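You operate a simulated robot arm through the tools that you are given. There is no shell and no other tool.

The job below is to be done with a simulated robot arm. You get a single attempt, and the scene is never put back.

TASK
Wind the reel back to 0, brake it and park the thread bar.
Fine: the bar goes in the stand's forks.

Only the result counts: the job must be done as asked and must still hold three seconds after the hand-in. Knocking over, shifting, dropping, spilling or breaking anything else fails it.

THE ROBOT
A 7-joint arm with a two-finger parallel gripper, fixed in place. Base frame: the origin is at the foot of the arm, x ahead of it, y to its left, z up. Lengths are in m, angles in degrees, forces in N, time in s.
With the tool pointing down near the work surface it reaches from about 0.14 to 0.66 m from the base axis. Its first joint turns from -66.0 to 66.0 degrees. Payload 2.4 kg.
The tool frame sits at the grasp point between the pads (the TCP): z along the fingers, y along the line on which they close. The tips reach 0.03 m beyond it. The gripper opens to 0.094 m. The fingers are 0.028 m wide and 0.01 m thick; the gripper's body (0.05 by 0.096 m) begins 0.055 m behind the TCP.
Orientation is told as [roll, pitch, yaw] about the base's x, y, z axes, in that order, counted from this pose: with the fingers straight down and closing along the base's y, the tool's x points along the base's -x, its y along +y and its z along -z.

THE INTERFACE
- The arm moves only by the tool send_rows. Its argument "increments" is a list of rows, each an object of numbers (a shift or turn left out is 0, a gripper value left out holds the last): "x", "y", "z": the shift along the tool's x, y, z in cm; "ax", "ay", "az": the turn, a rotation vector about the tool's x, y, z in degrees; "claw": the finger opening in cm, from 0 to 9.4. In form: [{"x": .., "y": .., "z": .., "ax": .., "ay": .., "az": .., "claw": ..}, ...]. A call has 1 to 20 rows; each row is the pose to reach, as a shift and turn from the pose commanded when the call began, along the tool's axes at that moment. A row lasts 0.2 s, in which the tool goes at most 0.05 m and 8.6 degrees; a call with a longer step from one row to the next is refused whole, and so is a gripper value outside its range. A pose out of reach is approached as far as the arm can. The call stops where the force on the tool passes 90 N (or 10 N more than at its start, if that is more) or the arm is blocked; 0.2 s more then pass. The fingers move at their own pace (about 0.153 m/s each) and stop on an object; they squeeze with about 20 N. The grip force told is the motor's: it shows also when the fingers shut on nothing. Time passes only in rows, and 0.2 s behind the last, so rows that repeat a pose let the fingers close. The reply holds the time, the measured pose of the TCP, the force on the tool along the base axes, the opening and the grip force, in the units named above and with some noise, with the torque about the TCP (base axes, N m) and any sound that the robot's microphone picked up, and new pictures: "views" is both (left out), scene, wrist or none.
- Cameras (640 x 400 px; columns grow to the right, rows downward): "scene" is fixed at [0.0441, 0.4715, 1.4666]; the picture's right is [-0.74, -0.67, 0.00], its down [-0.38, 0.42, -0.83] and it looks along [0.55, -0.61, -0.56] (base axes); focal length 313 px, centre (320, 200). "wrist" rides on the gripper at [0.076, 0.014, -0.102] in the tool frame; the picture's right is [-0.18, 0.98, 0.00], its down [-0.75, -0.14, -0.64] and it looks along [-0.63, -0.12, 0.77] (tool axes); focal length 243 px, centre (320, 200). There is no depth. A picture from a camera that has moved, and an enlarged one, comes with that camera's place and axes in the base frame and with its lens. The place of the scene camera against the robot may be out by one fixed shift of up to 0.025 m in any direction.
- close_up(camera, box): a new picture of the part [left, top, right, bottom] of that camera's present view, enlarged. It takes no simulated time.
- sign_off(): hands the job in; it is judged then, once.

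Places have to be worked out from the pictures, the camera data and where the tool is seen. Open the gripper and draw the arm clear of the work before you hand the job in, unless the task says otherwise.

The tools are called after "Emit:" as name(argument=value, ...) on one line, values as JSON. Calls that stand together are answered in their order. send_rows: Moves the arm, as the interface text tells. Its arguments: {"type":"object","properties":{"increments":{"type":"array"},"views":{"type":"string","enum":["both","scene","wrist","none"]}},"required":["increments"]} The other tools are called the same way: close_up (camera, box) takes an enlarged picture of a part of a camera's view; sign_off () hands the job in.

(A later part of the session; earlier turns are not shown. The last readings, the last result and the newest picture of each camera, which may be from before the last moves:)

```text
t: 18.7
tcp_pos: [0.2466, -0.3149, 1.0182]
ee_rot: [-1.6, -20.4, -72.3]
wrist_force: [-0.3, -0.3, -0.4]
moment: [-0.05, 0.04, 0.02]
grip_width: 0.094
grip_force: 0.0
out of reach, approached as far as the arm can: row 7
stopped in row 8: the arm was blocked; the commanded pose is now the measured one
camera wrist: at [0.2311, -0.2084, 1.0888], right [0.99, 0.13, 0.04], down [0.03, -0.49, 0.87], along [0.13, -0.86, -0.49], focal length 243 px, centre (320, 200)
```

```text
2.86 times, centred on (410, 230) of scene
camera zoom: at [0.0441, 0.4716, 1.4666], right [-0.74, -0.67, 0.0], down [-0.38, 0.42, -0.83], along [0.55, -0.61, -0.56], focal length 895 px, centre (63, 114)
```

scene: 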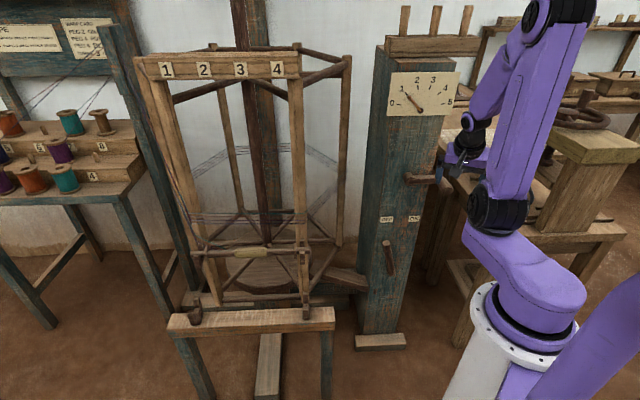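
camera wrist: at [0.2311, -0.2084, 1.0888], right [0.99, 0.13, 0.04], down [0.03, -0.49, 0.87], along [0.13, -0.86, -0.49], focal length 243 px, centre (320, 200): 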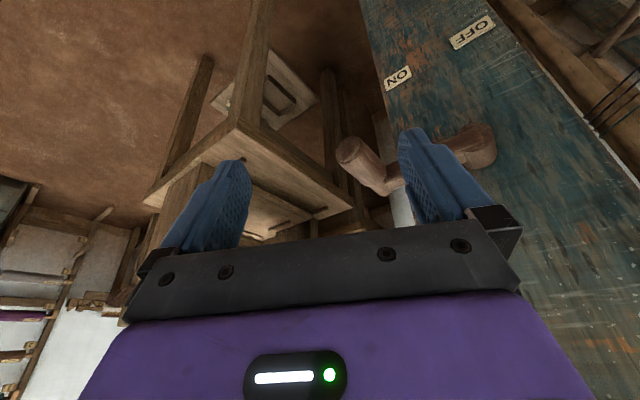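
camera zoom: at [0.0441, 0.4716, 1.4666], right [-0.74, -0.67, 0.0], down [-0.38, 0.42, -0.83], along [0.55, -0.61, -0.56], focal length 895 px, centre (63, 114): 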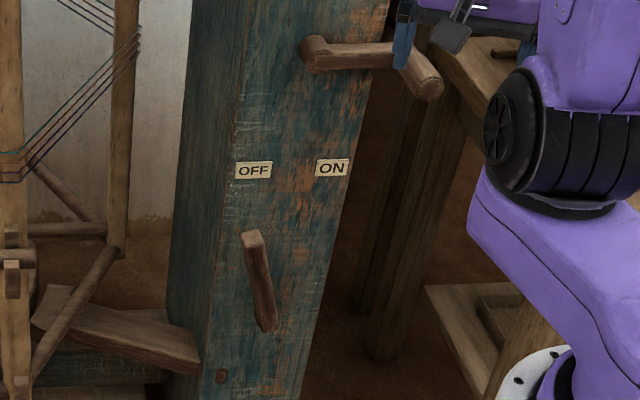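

Lever is confirmed at OFF and the handle end is again measured at (0.291,-0.390,0.925). I reposition above the handle with yaw -45° and about 10° tilt.

Emit:
send_rows(increments=[{"x": -2, "y": 0.7, "z": -1, "ax": -2.2, "ay": 2.45, "az": -6.6}, {"x": -5, "y": 1.4, "z": -1, "ax": -4.4, "ay": 4.9, "az": -13.2}, {"x": -8, "y": 2.1, "z": 0, "ax": -6.6, "ay": 7.35, "az": -19.9}, {"x": -10.85, "y": 2.8, "z": 0.6, "ax": -8.8, "ay": 9.8, "az": -26.5}])

Emit:
close_up(camera="wrist", box=[220, 90, 420, 250])

Emit:
close_up(camera="scene", box=[380, 130, 480, 210])

```text
t: 19.7
tcp_pos: [0.2989, -0.3628, 1.0079]
ee_rot: [-5.3, -14.0, -49.0]
wrist_force: [0.1, -0.6, -0.2]
moment: [0.02, 0.01, 0.02]
grip_width: 0.0938
grip_force: 0.0
out of reach, approached as far as the arm can: row 2, 3, 4
camera wrist: at [0.2532, -0.2735, 1.0867], right [0.87, 0.49, -0.04], down [0.31, -0.49, 0.81], along [0.38, -0.72, -0.58], focal length 243 px, centre (320, 200)
```

scene: 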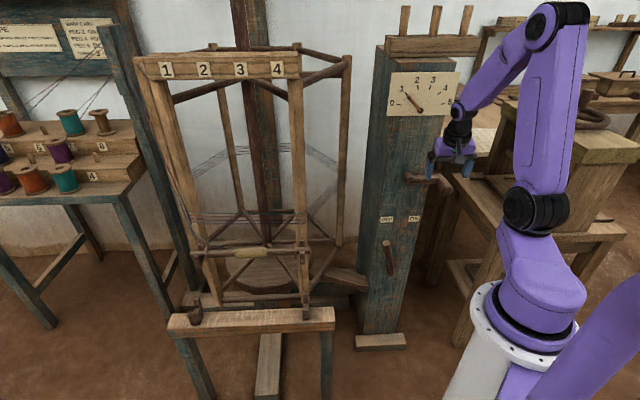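
wrist: 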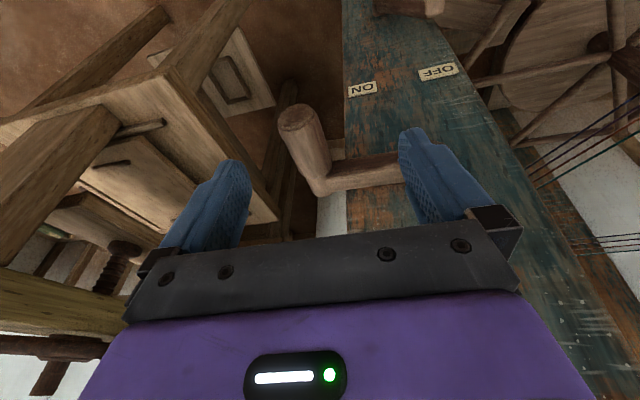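

```text
2.50 times, centred on (320, 170) of wrist
camera zoom: at [0.2532, -0.2735, 1.0867], right [0.87, 0.49, -0.04], down [0.31, -0.49, 0.81], along [0.38, -0.72, -0.58], focal length 606 px, centre (320, 275)
```

zoom: 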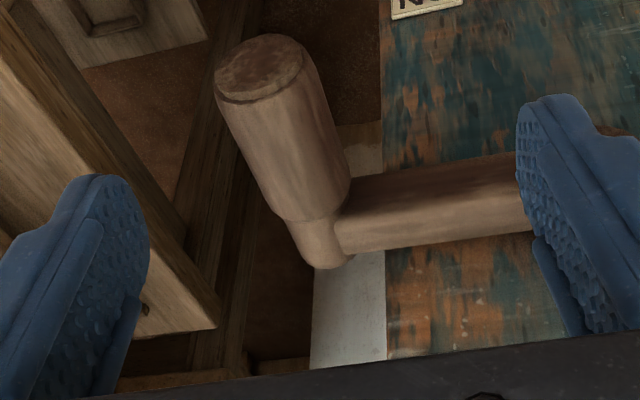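

```text
5.00 times, centred on (430, 170) of scene
camera zoom: at [0.0441, 0.4715, 1.4666], right [-0.74, -0.67, 0.0], down [-0.38, 0.42, -0.83], along [0.55, -0.61, -0.56], focal length 1567 px, centre (-230, 350)
```

zoom: 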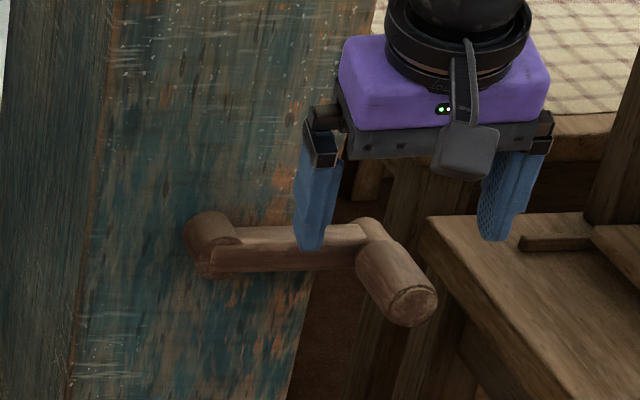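

The close view shows the handle is 6.4 cm long (n from -0.48 to -0.54) with axis height ≈0.925, and the arm is horizontal. I center over it and lower the open fingers around it.

Emit:
send_rows(increments=[{"x": -1.7, "y": -1.4, "z": 1}, {"x": -1.7, "y": -1.4, "z": 4}, {"x": -1.7, "y": -1.4, "z": 7}, {"x": -1.7, "y": -1.4, "z": 9.2}])

Emit:
close_up(camera="wrist", box=[220, 90, 420, 250])

Emit:
close_up(camera="scene", box=[380, 130, 480, 210])

```text
t: 20.7
tcp_pos: [0.3089, -0.4061, 0.9219]
ee_rot: [-5.4, -14.0, -49.1]
wrist_force: [0.2, 0.6, -0.2]
moment: [0.01, -0.01, 0.0]
grip_width: 0.0941
grip_force: 0.2
camera wrist: at [0.2633, -0.3177, 1.0022], right [0.87, 0.49, -0.04], down [0.31, -0.49, 0.82], along [0.38, -0.72, -0.58], focal length 243 px, centre (320, 200)
```

scene: 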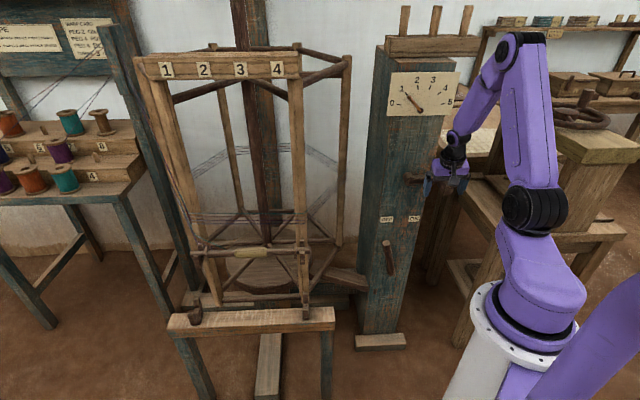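
wrist: 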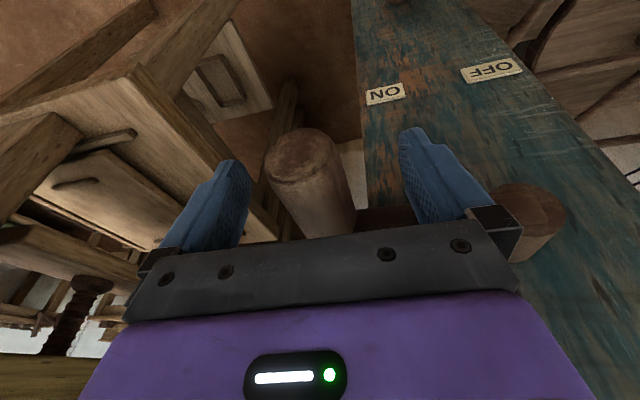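

```text
2.50 times, centred on (320, 170) of wrist
camera zoom: at [0.2633, -0.3177, 1.0022], right [0.87, 0.49, -0.04], down [0.31, -0.49, 0.82], along [0.38, -0.72, -0.58], focal length 606 px, centre (320, 275)
```

zoom: 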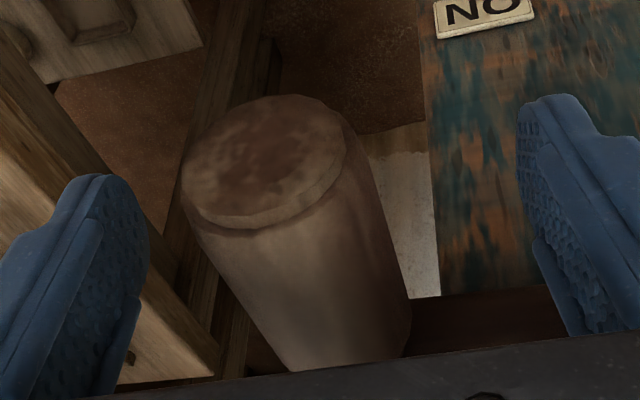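

```text
5.00 times, centred on (430, 170) of scene
camera zoom: at [0.0441, 0.4715, 1.4666], right [-0.74, -0.67, 0.0], down [-0.38, 0.42, -0.83], along [0.55, -0.61, -0.56], focal length 1567 px, centre (-230, 350)
```

zoom: 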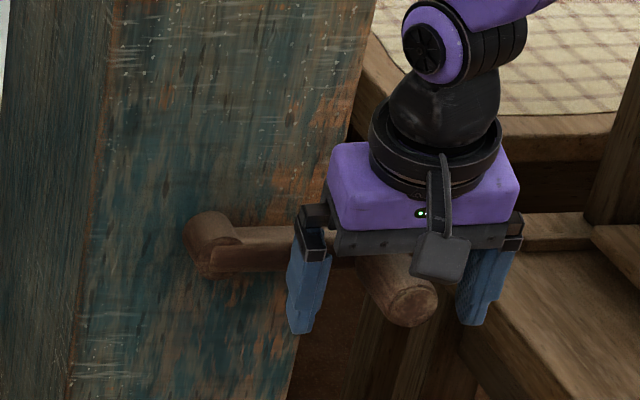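

The fingers straddle the handle. I shift 4 mm outward and close on the handle.

Emit:
send_rows(increments=[{"x": 0.4}, {"x": 0.4, "claw": 0}, {"x": 0.4, "claw": 0}, {"x": 0.4, "claw": 0}, {"x": 0.4, "claw": 0}])

Emit:
close_up(camera="scene", box=[380, 130, 480, 210])

```text
t: 21.9
tcp_pos: [0.3049, -0.4053, 0.9237]
ee_rot: [-5.3, -13.9, -49.1]
wrist_force: [-10.8, -13.8, 0.4]
moment: [0.08, -0.02, 1.39]
grip_width: 0.0389
grip_force: 45.0
camera wrist: at [0.2594, -0.3152, 1.0021], right [0.87, 0.49, -0.04], down [0.32, -0.49, 0.81], along [0.38, -0.72, -0.58], focal length 243 px, centre (320, 200)
```

scene: 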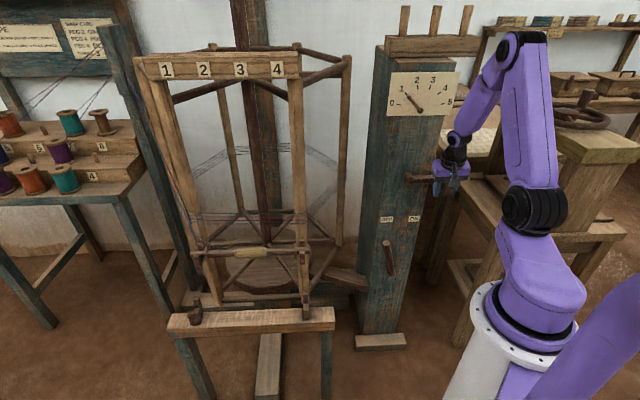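
wrist: 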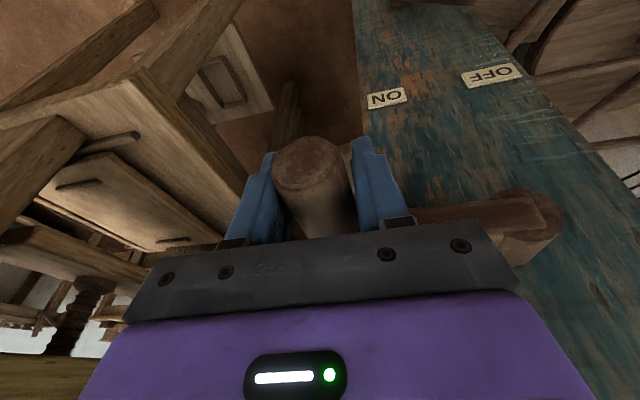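

```text
5.00 times, centred on (430, 170) of scene
camera zoom: at [0.0438, 0.4711, 1.4668], right [-0.74, -0.67, 0.0], down [-0.38, 0.42, -0.83], along [0.55, -0.61, -0.56], focal length 1567 px, centre (-230, 350)
```

zoom: 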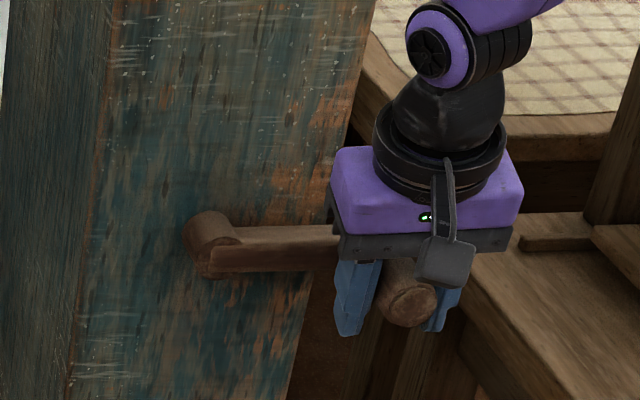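

The handle is gripped (3.9 cm). I turn the crank 40° counter-clockwise (upward) as a test and watch the dial and the reel.

Emit:
send_rows(increments=[{"x": -0.23, "y": -0.26, "z": -0.9}, {"x": -0.46, "y": -0.27, "z": -1.8}, {"x": -0.67, "y": -0.12, "z": -2.7}, {"x": -0.87, "y": 0.06, "z": -3.61}, {"x": -1.05, "y": 0.35, "z": -4.5}, {"x": -1.23, "y": 0.69, "z": -5.35}, {"x": -1.38, "y": 1.13, "z": -6.18}, {"x": -1.53, "y": 1.63, "z": -6.95}])

Emit:
close_up(camera="scene", box=[370, 60, 470, 120])

Emit:
close_up(camera="scene", box=[380, 120, 480, 200])

```text
t: 23.7
tcp_pos: [0.3245, -0.3852, 0.9926]
ee_rot: [-5.2, -14.2, -48.7]
wrist_force: [19.8, 7.6, 0.3]
moment: [-0.23, -0.04, 0.99]
grip_width: 0.0387
grip_force: 45.1
camera wrist: at [0.2783, -0.2953, 1.0715], right [0.87, 0.5, -0.04], down [0.32, -0.48, 0.82], along [0.38, -0.72, -0.57], focal length 243 px, centre (320, 200)
```

scene: 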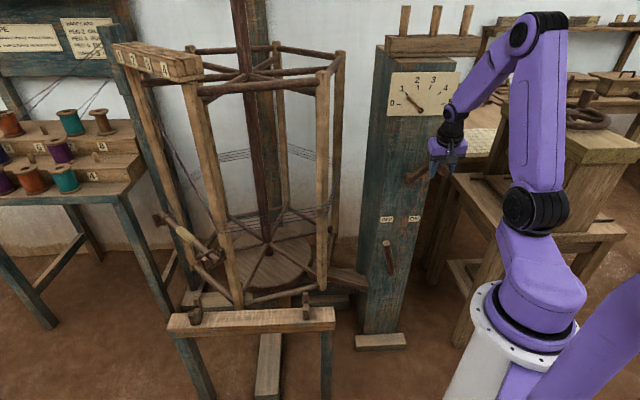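
wrist: 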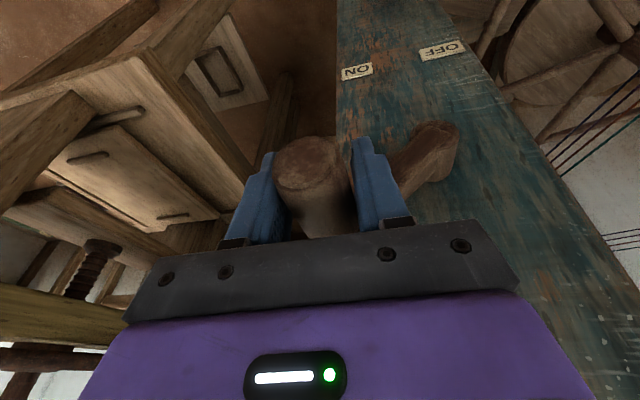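

```text
6.40 times, centred on (420, 90) of scene
camera zoom: at [0.0446, 0.4717, 1.4665], right [-0.74, -0.67, 0.0], down [-0.38, 0.42, -0.83], along [0.55, -0.61, -0.56], focal length 2006 px, centre (-320, 904)
```

zoom: 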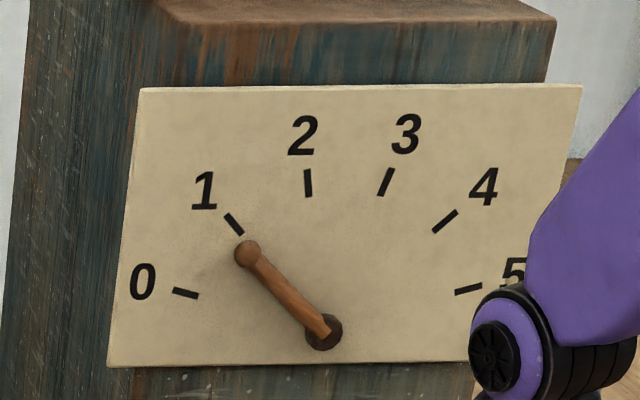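

```text
5.00 times, centred on (430, 160) of scene
camera zoom: at [0.0446, 0.4717, 1.4665], right [-0.74, -0.67, 0.0], down [-0.38, 0.42, -0.83], along [0.55, -0.61, -0.56], focal length 1567 px, centre (-230, 400)
```

zoom: 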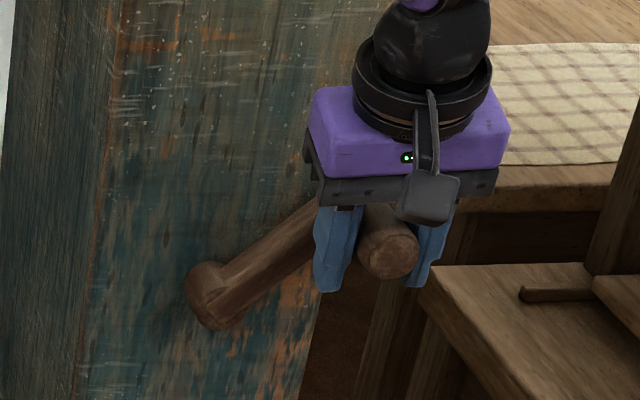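

Counter-clockwise lowers the dial, and the reel turns about 1:1, so one full turn brings it to 0 with the bar again at the front. I continue over the top of the circle.

Emit:
send_rows(increments=[{"x": -0.12, "y": 1.1, "z": -0.91}, {"x": -0.24, "y": 2.12, "z": -1.8}, {"x": -0.31, "y": 3.24, "z": -2.57}, {"x": -0.35, "y": 4.45, "z": -3.18}, {"x": -0.33, "y": 5.73, "z": -3.64}, {"x": -0.28, "y": 7.07, "z": -3.93}, {"x": -0.18, "y": 8.42, "z": -4.05}], views="both")

Emit:
close_up(camera="scene", box=[380, 120, 480, 200])

```text
t: 25.3
tcp_pos: [0.3882, -0.3179, 1.0232]
ee_rot: [-5.1, -14.1, -48.4]
wrist_force: [15.9, 20.2, -1.5]
moment: [-0.26, -0.08, 0.82]
grip_width: 0.0388
grip_force: 44.5
camera wrist: at [0.3419, -0.2297, 1.1027], right [0.87, 0.5, -0.04], down [0.32, -0.49, 0.81], along [0.39, -0.72, -0.58], focal length 243 px, centre (320, 200)
```

scene: 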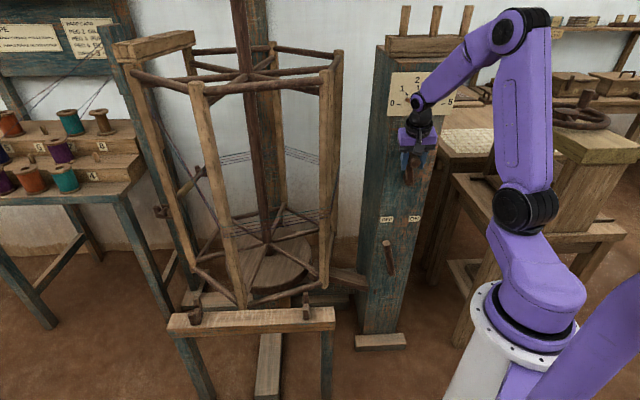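
wrist: 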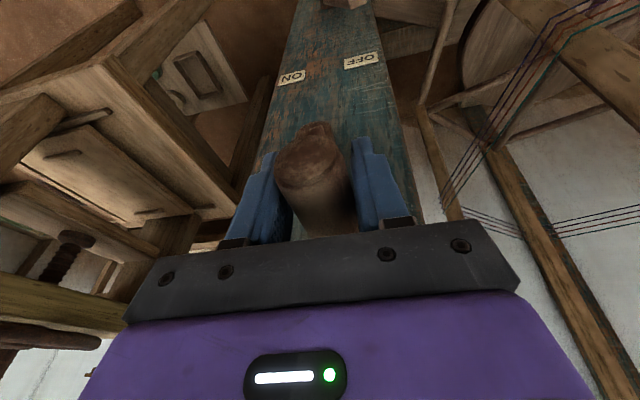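

```text
5.00 times, centred on (430, 160) of scene
camera zoom: at [0.0446, 0.4721, 1.4664], right [-0.74, -0.67, 0.0], down [-0.38, 0.42, -0.83], along [0.55, -0.61, -0.56], focal length 1567 px, centre (-230, 400)
```

zoom: 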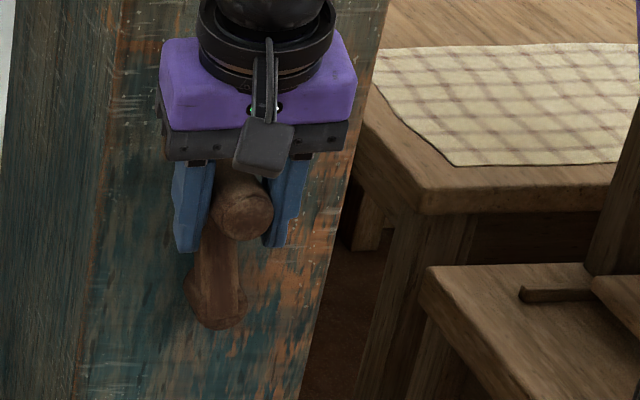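

The data fits a circle centered at h≈-0.032, z≈0.922 with R≈0.103, and the reel follows. I continue down the left side to about 185°.

Emit:
send_rows(increments=[{"x": 0.14, "y": 1.23, "z": 0.08}, {"x": 0.32, "y": 2.54, "z": 0.31}, {"x": 0.53, "y": 3.82, "z": 0.69}, {"x": 0.78, "y": 5.02, "z": 1.24}, {"x": 1.06, "y": 6.14, "z": 1.95}, {"x": 1.35, "y": 7.15, "z": 2.79}, {"x": 1.67, "y": 8.04, "z": 3.75}, {"x": 2.0, "y": 8.78, "z": 4.82}, {"x": 2.34, "y": 9.38, "z": 5.98}, {"x": 2.68, "y": 9.82, "z": 7.21}, {"x": 3.01, "y": 10.09, "z": 8.48}, {"x": 3.34, "y": 10.18, "z": 9.79}])

Emit:
close_up(camera="scene", box=[370, 60, 470, 120])

Emit:
close_up(camera="scene", box=[360, 130, 460, 210])

```text
t: 27.9
tcp_pos: [0.4454, -0.2624, 0.911]
ee_rot: [-5.8, -13.4, -49.4]
wrist_force: [-19.4, -25.7, -18.5]
moment: [0.99, 0.86, 1.22]
grip_width: 0.0392
grip_force: 44.6
camera wrist: at [0.4006, -0.1728, 0.9903], right [0.87, 0.48, -0.05], down [0.32, -0.49, 0.81], along [0.36, -0.73, -0.58], focal length 243 px, centre (320, 200)
```

scene: 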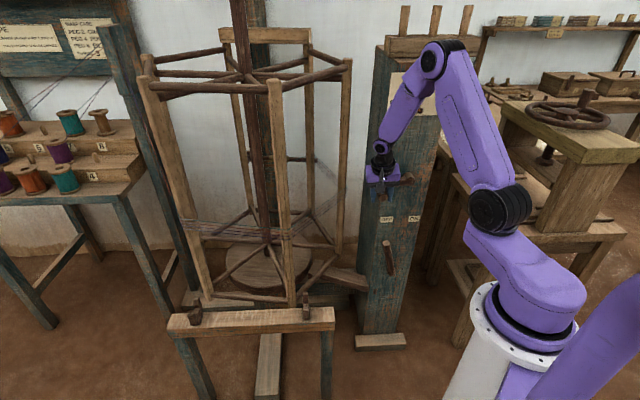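
wrist: 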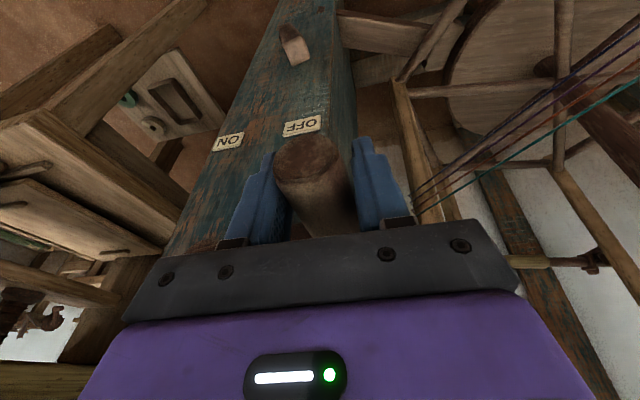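

```text
6.40 times, centred on (420, 90) of scene
camera zoom: at [0.044, 0.4705, 1.467], right [-0.74, -0.67, 0.0], down [-0.38, 0.42, -0.83], along [0.55, -0.61, -0.56], focal length 2006 px, centre (-320, 904)
```

zoom: 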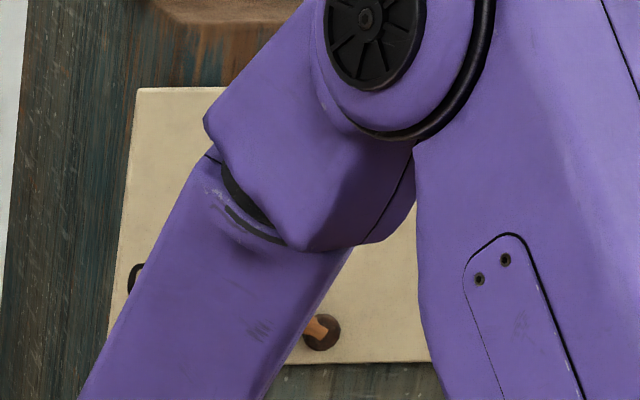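

```text
5.00 times, centred on (410, 170) of scene
camera zoom: at [0.044, 0.4705, 1.467], right [-0.74, -0.67, 0.0], down [-0.38, 0.42, -0.83], along [0.55, -0.61, -0.56], focal length 1567 px, centre (-130, 350)
```

zoom: 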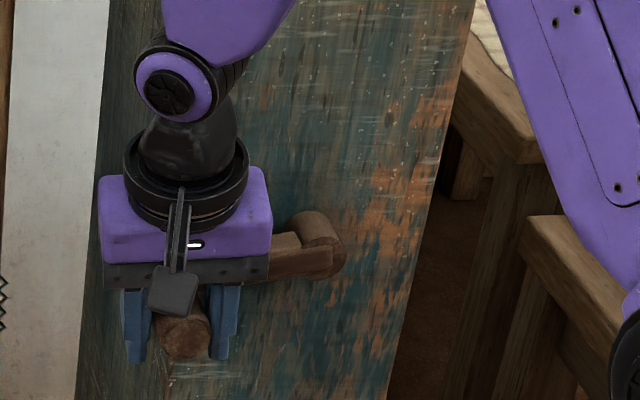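

Half a turn is done; the bar is at the back of the reel. The left extreme suggests R≈0.100; I continue round the bottom with that radius.

Emit:
send_rows(increments=[{"x": 0.37, "y": -0.69, "z": 1.78}, {"x": 0.64, "y": -0.99, "z": 3.04}, {"x": 0.88, "y": -1.47, "z": 4.23}, {"x": 1.1, "y": -2.09, "z": 5.37}, {"x": 1.28, "y": -2.86, "z": 6.42}, {"x": 1.42, "y": -3.76, "z": 7.36}, {"x": 1.52, "y": -4.78, "z": 8.19}])

Emit:
close_up(camera="scene", box=[360, 140, 460, 220])

```text
t: 29.5
tcp_pos: [0.4076, -0.3003, 0.8313]
ee_rot: [-5.5, -13.6, -49.1]
wrist_force: [3.4, -19.3, -39.6]
moment: [-0.02, -0.13, 1.46]
grip_width: 0.0389
grip_force: 45.1
camera wrist: at [0.3626, -0.2117, 0.9111], right [0.87, 0.49, -0.05], down [0.32, -0.49, 0.81], along [0.37, -0.72, -0.58], focal length 243 px, centre (320, 200)
```

scene: 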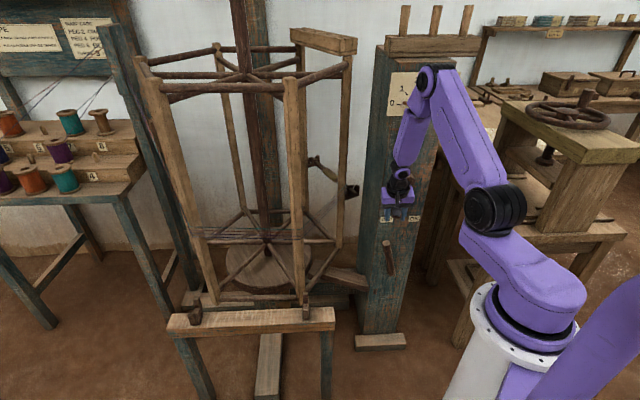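
wrist: 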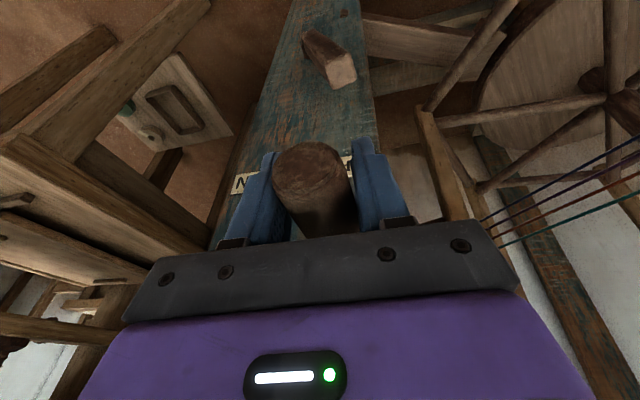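

```text
5.00 times, centred on (410, 180) of scene
camera zoom: at [0.0448, 0.4705, 1.4669], right [-0.74, -0.67, 0.0], down [-0.38, 0.42, -0.83], along [0.55, -0.61, -0.56], focal length 1567 px, centre (-130, 300)
```

zoom: 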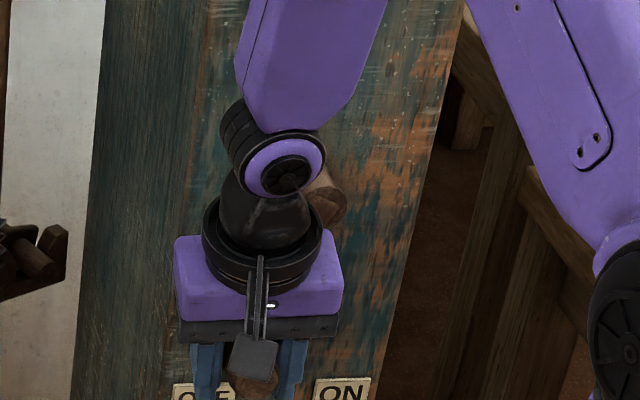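

Three quarters of the way; the small forward force looks like reel momentum held by friction. I continue slowly through the bottom, passing in front of the hub.

Emit:
send_rows(increments=[{"x": 0.06, "y": -1.09, "z": 0.68}, {"x": 0.08, "y": -2.3, "z": 1.22}, {"x": 0.05, "y": -3.57, "z": 1.61}, {"x": -0.02, "y": -4.87, "z": 1.84}, {"x": -0.13, "y": -6.18, "z": 1.9}, {"x": -0.28, "y": -7.5, "z": 1.79}, {"x": -0.47, "y": -8.78, "z": 1.52}, {"x": -0.69, "y": -10.02, "z": 1.08}, {"x": -0.95, "y": -11.17, "z": 0.49}, {"x": -1.22, "y": -12.24, "z": -0.24}])

Emit:
close_up(camera="scene", box=[370, 60, 470, 120])

Emit:
close_up(camera="scene", box=[370, 140, 470, 220])

```text
t: 31.7
tcp_pos: [0.3211, -0.3883, 0.8535]
ee_rot: [-5.6, -14.5, -49.4]
wrist_force: [-17.0, 9.1, 40.7]
moment: [-0.03, -0.21, 1.1]
grip_width: 0.0396
grip_force: 45.0
camera wrist: at [0.276, -0.2977, 0.9319], right [0.87, 0.48, -0.05], down [0.31, -0.48, 0.82], along [0.37, -0.73, -0.57], focal length 243 px, centre (320, 200)
```

scene: 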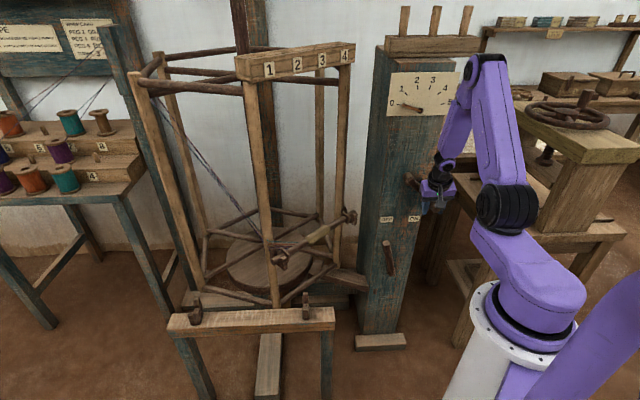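
wrist: 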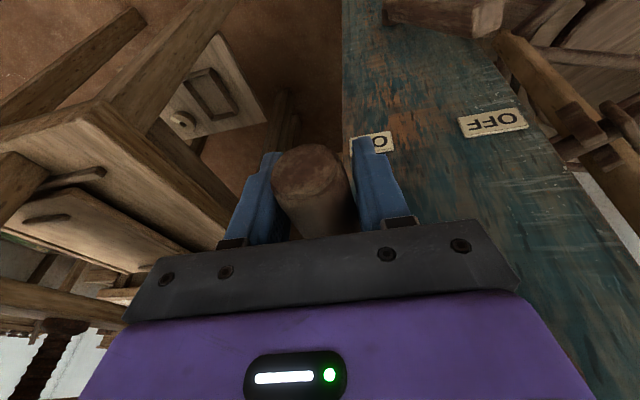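

```text
6.40 times, centred on (420, 90) of scene
camera zoom: at [0.0432, 0.4722, 1.4664], right [-0.74, -0.67, 0.0], down [-0.38, 0.42, -0.83], along [0.55, -0.61, -0.56], focal length 2006 px, centre (-320, 904)
```

zoom: 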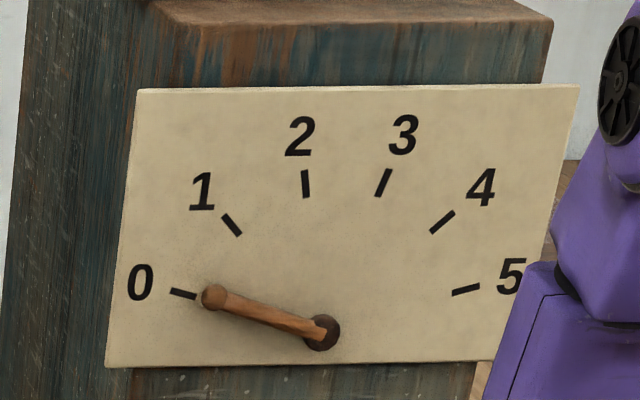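

```text
5.00 times, centred on (420, 180) of scene
camera zoom: at [0.0432, 0.4722, 1.4664], right [-0.74, -0.67, 0.0], down [-0.38, 0.42, -0.83], along [0.55, -0.61, -0.56], focal length 1567 px, centre (-180, 300)
```

zoom: 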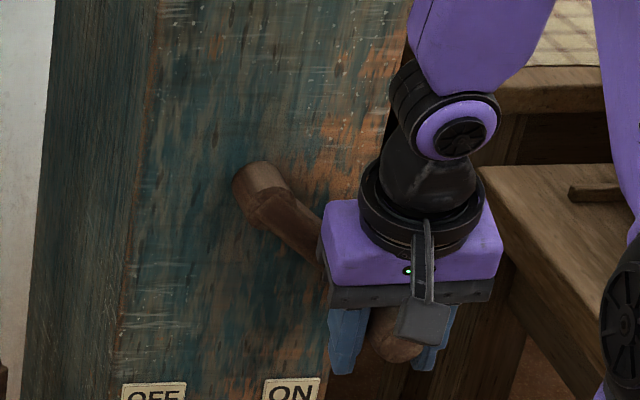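

The pointer is nearly at 0, with the reel about 40° short of its original orientation. I go on slowly to about 345° and let it settle before reading the dial.

Emit:
send_rows(increments=[{"x": -0.15, "y": -0.5, "z": -0.43}, {"x": -0.3, "y": -0.96, "z": -0.87}, {"x": -0.46, "y": -1.39, "z": -1.35}, {"x": -0.62, "y": -1.79, "z": -1.85}, {"x": -0.78, "y": -2.15, "z": -2.39}, {"x": -0.95, "y": -2.48, "z": -2.94}, {"x": -1.11, "y": -2.76, "z": -3.52}, {"x": -1.28, "y": -3.01, "z": -4.11}, {"x": -1.28, "y": -3.01, "z": -4.11}, {"x": -1.28, "y": -3.01, "z": -4.11}])

Emit:
close_up(camera="scene", box=[385, 85, 435, 120])

Emit:
close_up(camera="scene", box=[130, 30, 370, 330])

```text
t: 33.9
tcp_pos: [0.305, -0.4032, 0.8956]
ee_rot: [-5.3, -13.9, -49.0]
wrist_force: [2.0, 3.9, -0.3]
moment: [0.02, 0.06, 1.19]
grip_width: 0.0386
grip_force: 45.0
camera wrist: at [0.2602, -0.3132, 0.9754], right [0.87, 0.49, -0.04], down [0.32, -0.49, 0.81], along [0.38, -0.72, -0.58], focal length 243 px, centre (320, 200)
```

scene: 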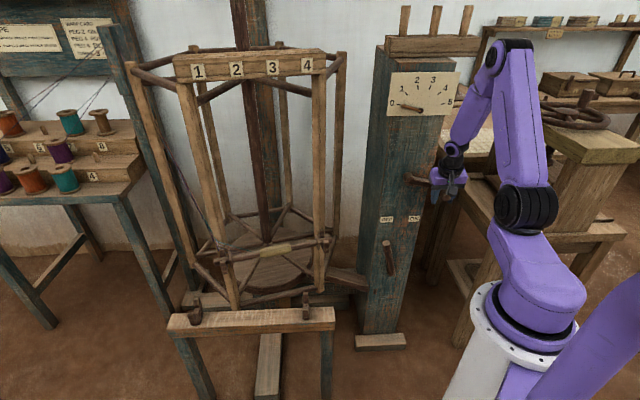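
wrist: 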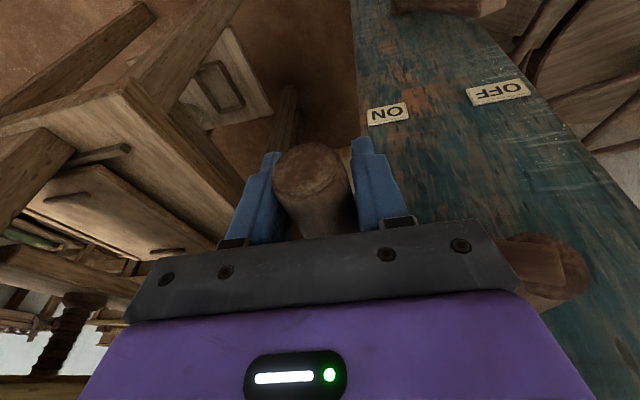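

```text
11.43 times, centred on (410, 102) of scene
camera zoom: at [0.0442, 0.4716, 1.4666], right [-0.74, -0.67, 0.0], down [-0.38, 0.42, -0.83], along [0.55, -0.61, -0.56], focal length 3582 px, centre (-709, 1314)
```

zoom: 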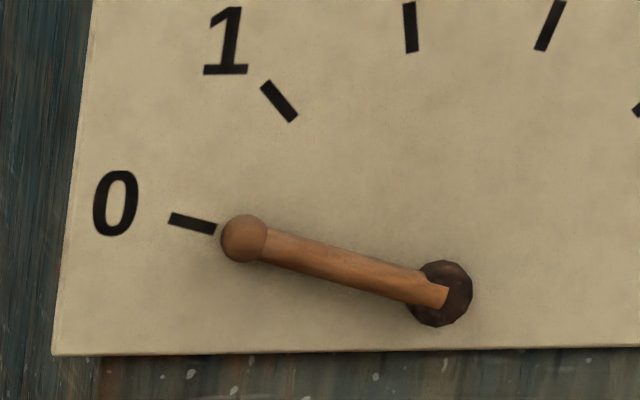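

```text
1.33 times, centred on (250, 180) of scene
camera zoom: at [0.0442, 0.4716, 1.4666], right [-0.74, -0.67, 0.0], down [-0.38, 0.42, -0.83], along [0.55, -0.61, -0.56], focal length 418 px, centre (413, 227)
```

zoom: 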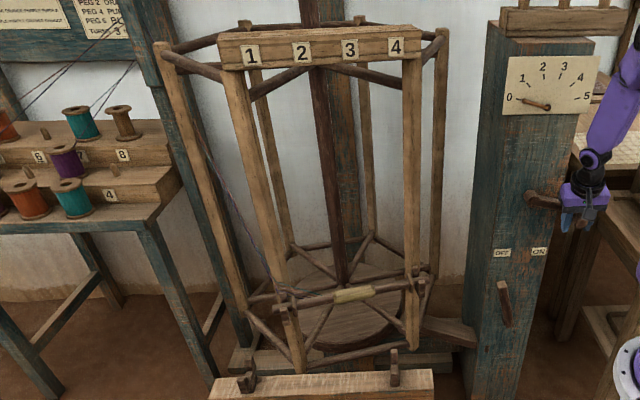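

Forces are near zero and the reel is about 15° short of its start orientation. I finish the turn slowly and hold.

Emit:
send_rows(increments=[{"x": -0.09, "y": -0.11, "z": -0.33}, {"x": -0.18, "y": -0.22, "z": -0.65}, {"x": -0.26, "y": -0.3, "z": -0.94}, {"x": -0.33, "y": -0.38, "z": -1.23}, {"x": -0.42, "y": -0.44, "z": -1.57}, {"x": -0.51, "y": -0.51, "z": -1.9}, {"x": -0.6, "y": -0.55, "z": -2.25}, {"x": -0.69, "y": -0.59, "z": -2.61}, {"x": -0.69, "y": -0.59, "z": -2.61}, {"x": -0.69, "y": -0.59, "z": -2.61}])

Emit:
close_up(camera="scene", box=[385, 85, 435, 120])

Emit:
close_up(camera="scene", box=[150, 200, 360, 340])

Emit:
close_up(camera="scene", box=[130, 30, 360, 180])

```text
t: 36.1
tcp_pos: [0.3039, -0.4036, 0.9236]
ee_rot: [-5.3, -14.1, -48.9]
wrist_force: [16.8, 14.7, -2.2]
moment: [-0.17, 0.1, 1.15]
grip_width: 0.0387
grip_force: 45.2
camera wrist: at [0.2581, -0.3151, 1.0021], right [0.87, 0.49, -0.04], down [0.31, -0.49, 0.82], along [0.38, -0.72, -0.58], focal length 243 px, centre (320, 200)
```

scene: 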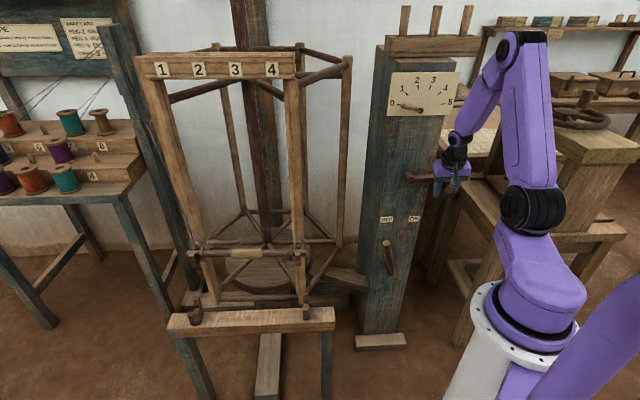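
wrist: 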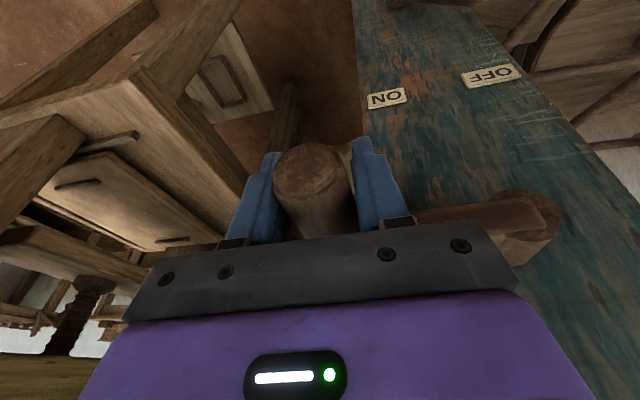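

```text
11.43 times, centred on (410, 102) of scene
camera zoom: at [0.0446, 0.4718, 1.4665], right [-0.74, -0.67, 0.0], down [-0.38, 0.42, -0.83], along [0.55, -0.61, -0.56], focal length 3582 px, centre (-709, 1314)
```

zoom: 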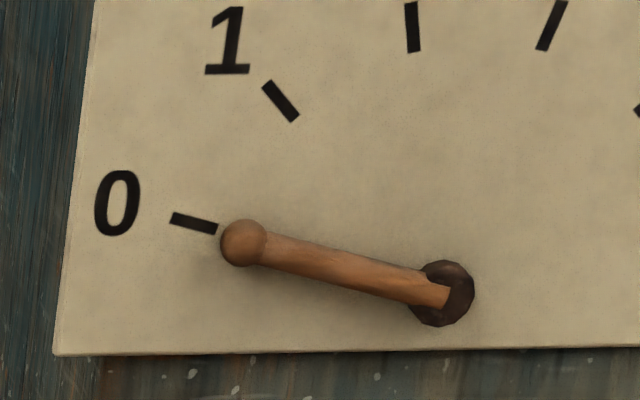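

```text
2.86 times, centred on (255, 270) of scene
camera zoom: at [0.0446, 0.4718, 1.4665], right [-0.74, -0.67, 0.0], down [-0.38, 0.42, -0.83], along [0.55, -0.61, -0.56], focal length 895 px, centre (506, 0)
```

zoom: 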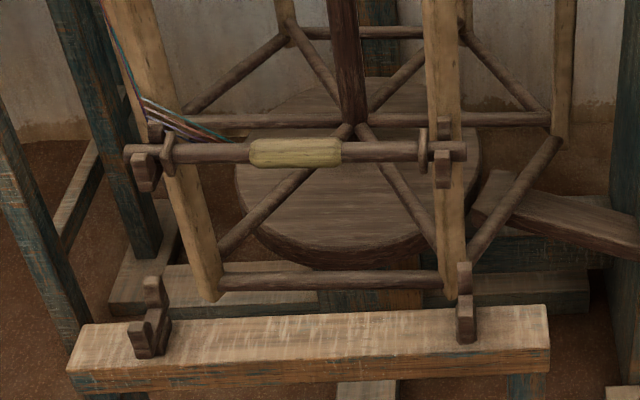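

```text
2.67 times, centred on (245, 105) of scene
camera zoom: at [0.0446, 0.4718, 1.4665], right [-0.74, -0.67, 0.0], down [-0.38, 0.42, -0.83], along [0.55, -0.61, -0.56], focal length 836 px, centre (520, 453)
```

zoom: 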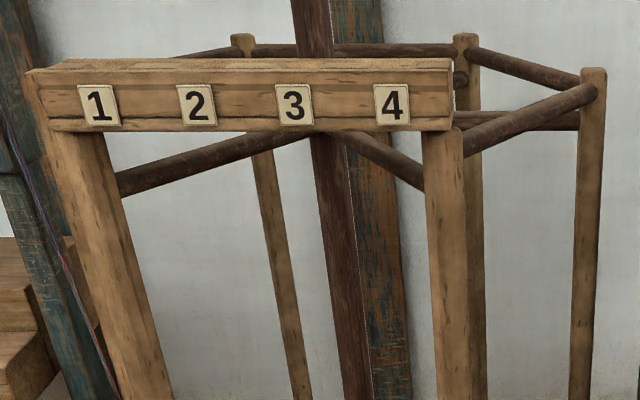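

The turn is complete: the reel is about 3° past its starting orientation, with the pointer on 0. I turn it back by about 3° to match exactly.

Emit:
send_rows(increments=[{"x": 0.07, "y": 0.12, "z": 0.23}, {"x": 0.14, "y": 0.24, "z": 0.46}, {"x": 0.14, "y": 0.24, "z": 0.46}, {"x": 0.14, "y": 0.24, "z": 0.46}], views="scene")

Emit:
close_up(camera="scene", box=[150, 200, 360, 340])

Emit:
close_up(camera="scene", box=[385, 85, 435, 120])

```text
t: 37.1
tcp_pos: [0.3048, -0.4047, 0.9183]
ee_rot: [-5.3, -14.1, -49.1]
wrist_force: [12.8, -4.3, -2.7]
moment: [0.05, 0.15, 1.42]
grip_width: 0.0389
grip_force: 45.5
```

scene: 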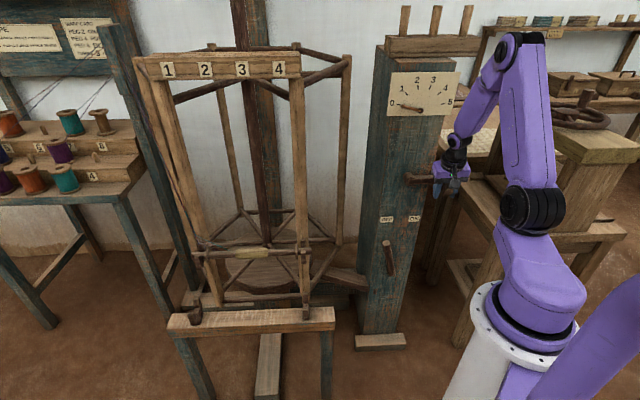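

```text
2.86 times, centred on (255, 270) of scene
camera zoom: at [0.0445, 0.4713, 1.4667], right [-0.74, -0.67, 0.0], down [-0.38, 0.42, -0.83], along [0.55, -0.61, -0.56], focal length 895 px, centre (506, 0)
```

zoom: 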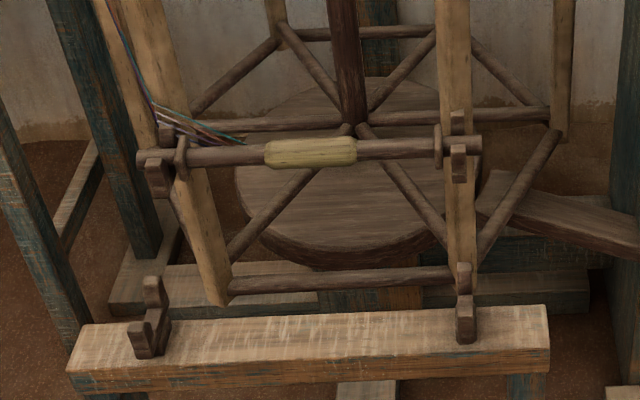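

```text
11.43 times, centred on (410, 102) of scene
camera zoom: at [0.0445, 0.4713, 1.4667], right [-0.74, -0.67, 0.0], down [-0.38, 0.42, -0.83], along [0.55, -0.61, -0.56], focal length 3582 px, centre (-709, 1314)
```

zoom: 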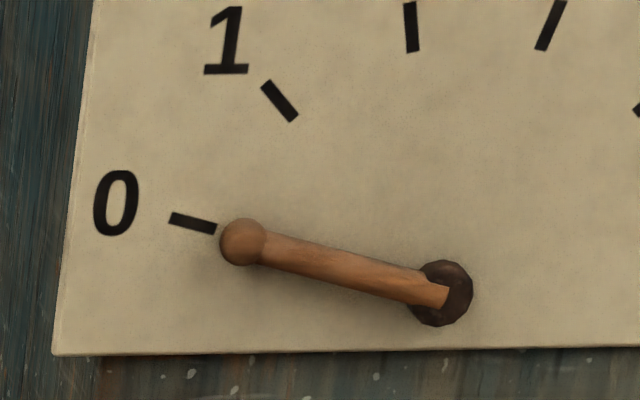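

The reel matches its start orientation within 1° and the pointer is on 0. I release the handle and rise clear.

Emit:
send_rows(increments=[{"claw": 6}, {"claw": 9.4}, {"claw": 9.4}, {"z": -2, "claw": 9.4}, {"z": -4.5}, {"z": -7}, {"z": -9.5}])

Emit:
close_up(camera="scene", box=[150, 200, 360, 340])

Emit:
close_up(camera="scene", box=[385, 85, 435, 120])

```text
t: 38.7
tcp_pos: [0.2938, -0.3796, 1.0084]
ee_rot: [-5.9, -14.2, -49.2]
wrist_force: [0.1, 0.4, -0.4]
moment: [0.04, -0.02, 0.04]
grip_width: 0.094
grip_force: 0.0
camera wrist: at [0.2503, -0.2891, 1.0872], right [0.87, 0.49, -0.05], down [0.32, -0.48, 0.82], along [0.37, -0.73, -0.57], focal length 243 px, centre (320, 200)
```

scene: 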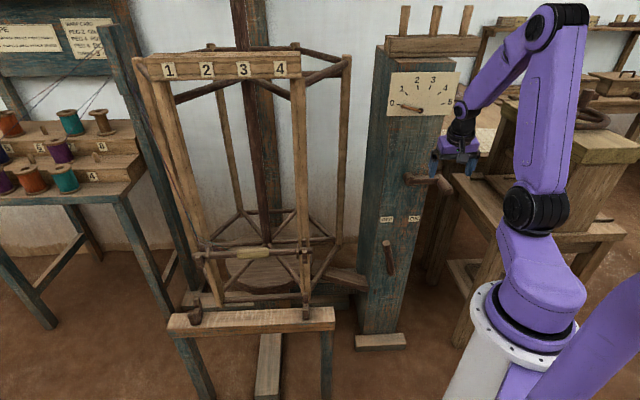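
wrist: 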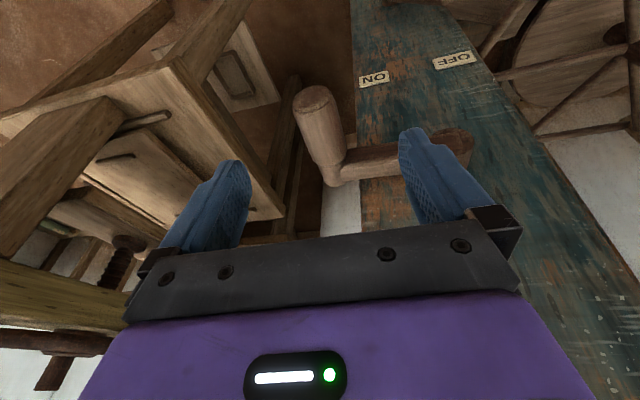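

```text
2.86 times, centred on (255, 270) of scene
camera zoom: at [0.0441, 0.4715, 1.4666], right [-0.74, -0.67, 0.0], down [-0.38, 0.42, -0.83], along [0.55, -0.61, -0.56], focal length 895 px, centre (506, 0)
```

zoom: 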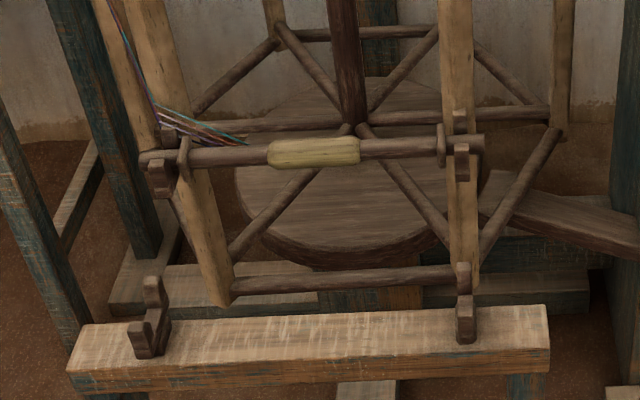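

```text
11.43 times, centred on (410, 102) of scene
camera zoom: at [0.0441, 0.4715, 1.4666], right [-0.74, -0.67, 0.0], down [-0.38, 0.42, -0.83], along [0.55, -0.61, -0.56], focal length 3582 px, centre (-709, 1314)
```

zoom: 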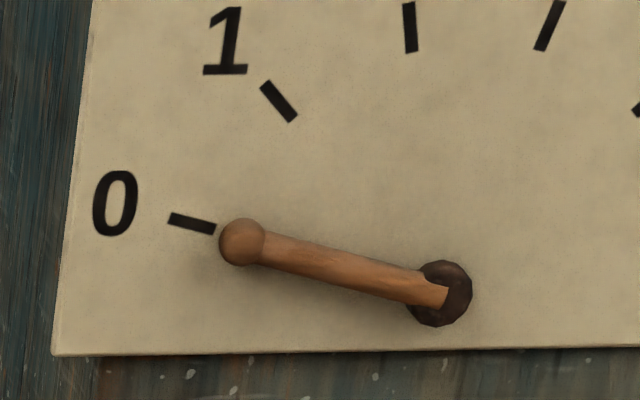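

The reel stays at 0 after release. Now the brake: I swing back to the left-hand waypoint with the tool tilted, as before.

Emit:
send_rows(increments=[{"x": 2, "y": 3.1, "z": -0.6, "ax": -1.2, "ay": -3.3, "az": -0.4}, {"x": 4, "y": 6.2, "z": -1.1, "ax": -2.5, "ay": -6.7, "az": -0.8}, {"x": 5.9, "y": 9.3, "z": -1.7, "ax": -3.7, "ay": -10, "az": -1.2}, {"x": 7.9, "y": 12.4, "z": -2.2, "ax": -4.9, "ay": -13.3, "az": -1.6}, {"x": 9.8, "y": 15.5, "z": -2.8, "ax": -6.2, "ay": -16.7, "az": -2}, {"x": 11.8, "y": 18.6, "z": -3.3, "ax": -7.4, "ay": -20, "az": -2.4}], views="scene")

```text
t: 40.1
tcp_pos: [0.3608, -0.1684, 0.9975]
ee_rot: [0.7, -33.9, -45.5]
wrist_force: [0.3, 0.0, 0.7]
moment: [-0.02, 0.03, -0.02]
grip_width: 0.094
grip_force: 0.1
```

scene: 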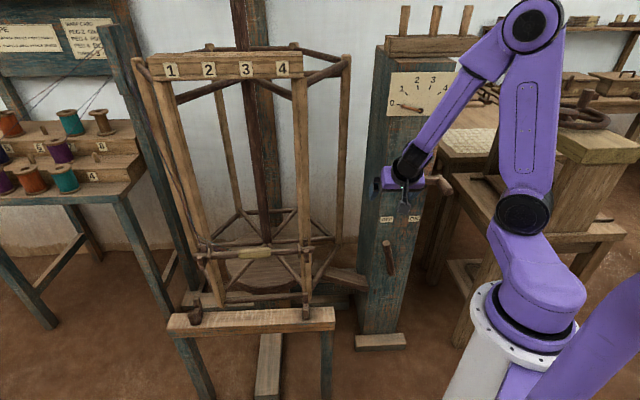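

I check whether the reel is creeping.

Emit:
close_up(camera="scene", box=[150, 200, 360, 340])

Emit:
close_up(camera="scene", box=[385, 85, 435, 120])

Emit:
close_up(camera="scene", box=[380, 130, 480, 210])

```text
2.86 times, centred on (255, 270) of scene
camera zoom: at [0.0441, 0.4714, 1.4666], right [-0.74, -0.67, 0.0], down [-0.38, 0.42, -0.83], along [0.55, -0.61, -0.56], focal length 895 px, centre (506, 0)
```

zoom: 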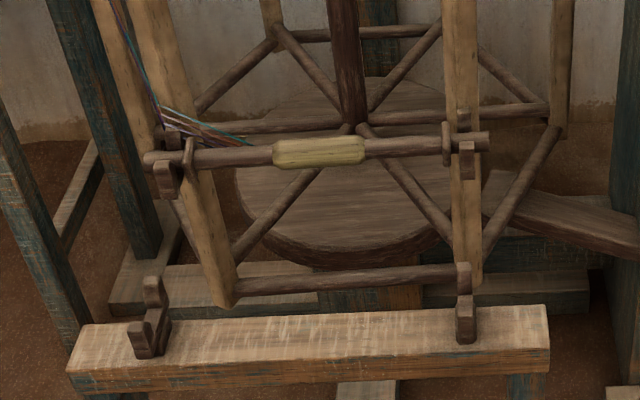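

```text
11.43 times, centred on (410, 102) of scene
camera zoom: at [0.0441, 0.4714, 1.4666], right [-0.74, -0.67, 0.0], down [-0.38, 0.42, -0.83], along [0.55, -0.61, -0.56], focal length 3582 px, centre (-709, 1314)
```

zoom: 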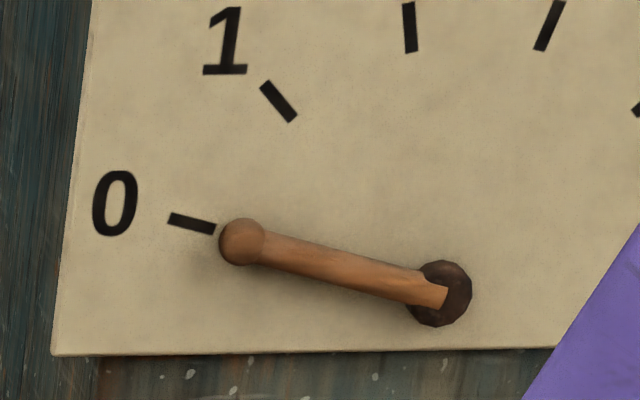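

```text
5.00 times, centred on (430, 170) of scene
camera zoom: at [0.0441, 0.4714, 1.4666], right [-0.74, -0.67, 0.0], down [-0.38, 0.42, -0.83], along [0.55, -0.61, -0.56], focal length 1567 px, centre (-230, 350)
```

zoom: 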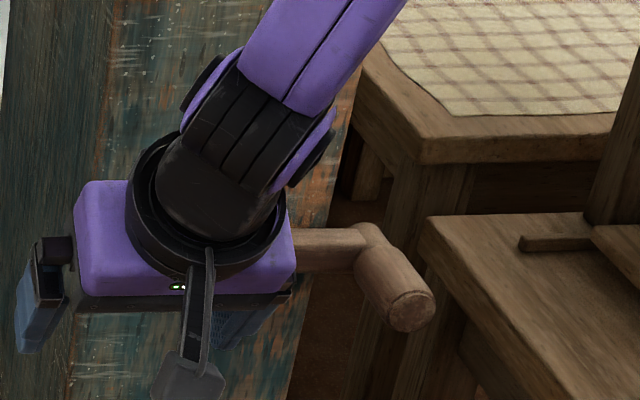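

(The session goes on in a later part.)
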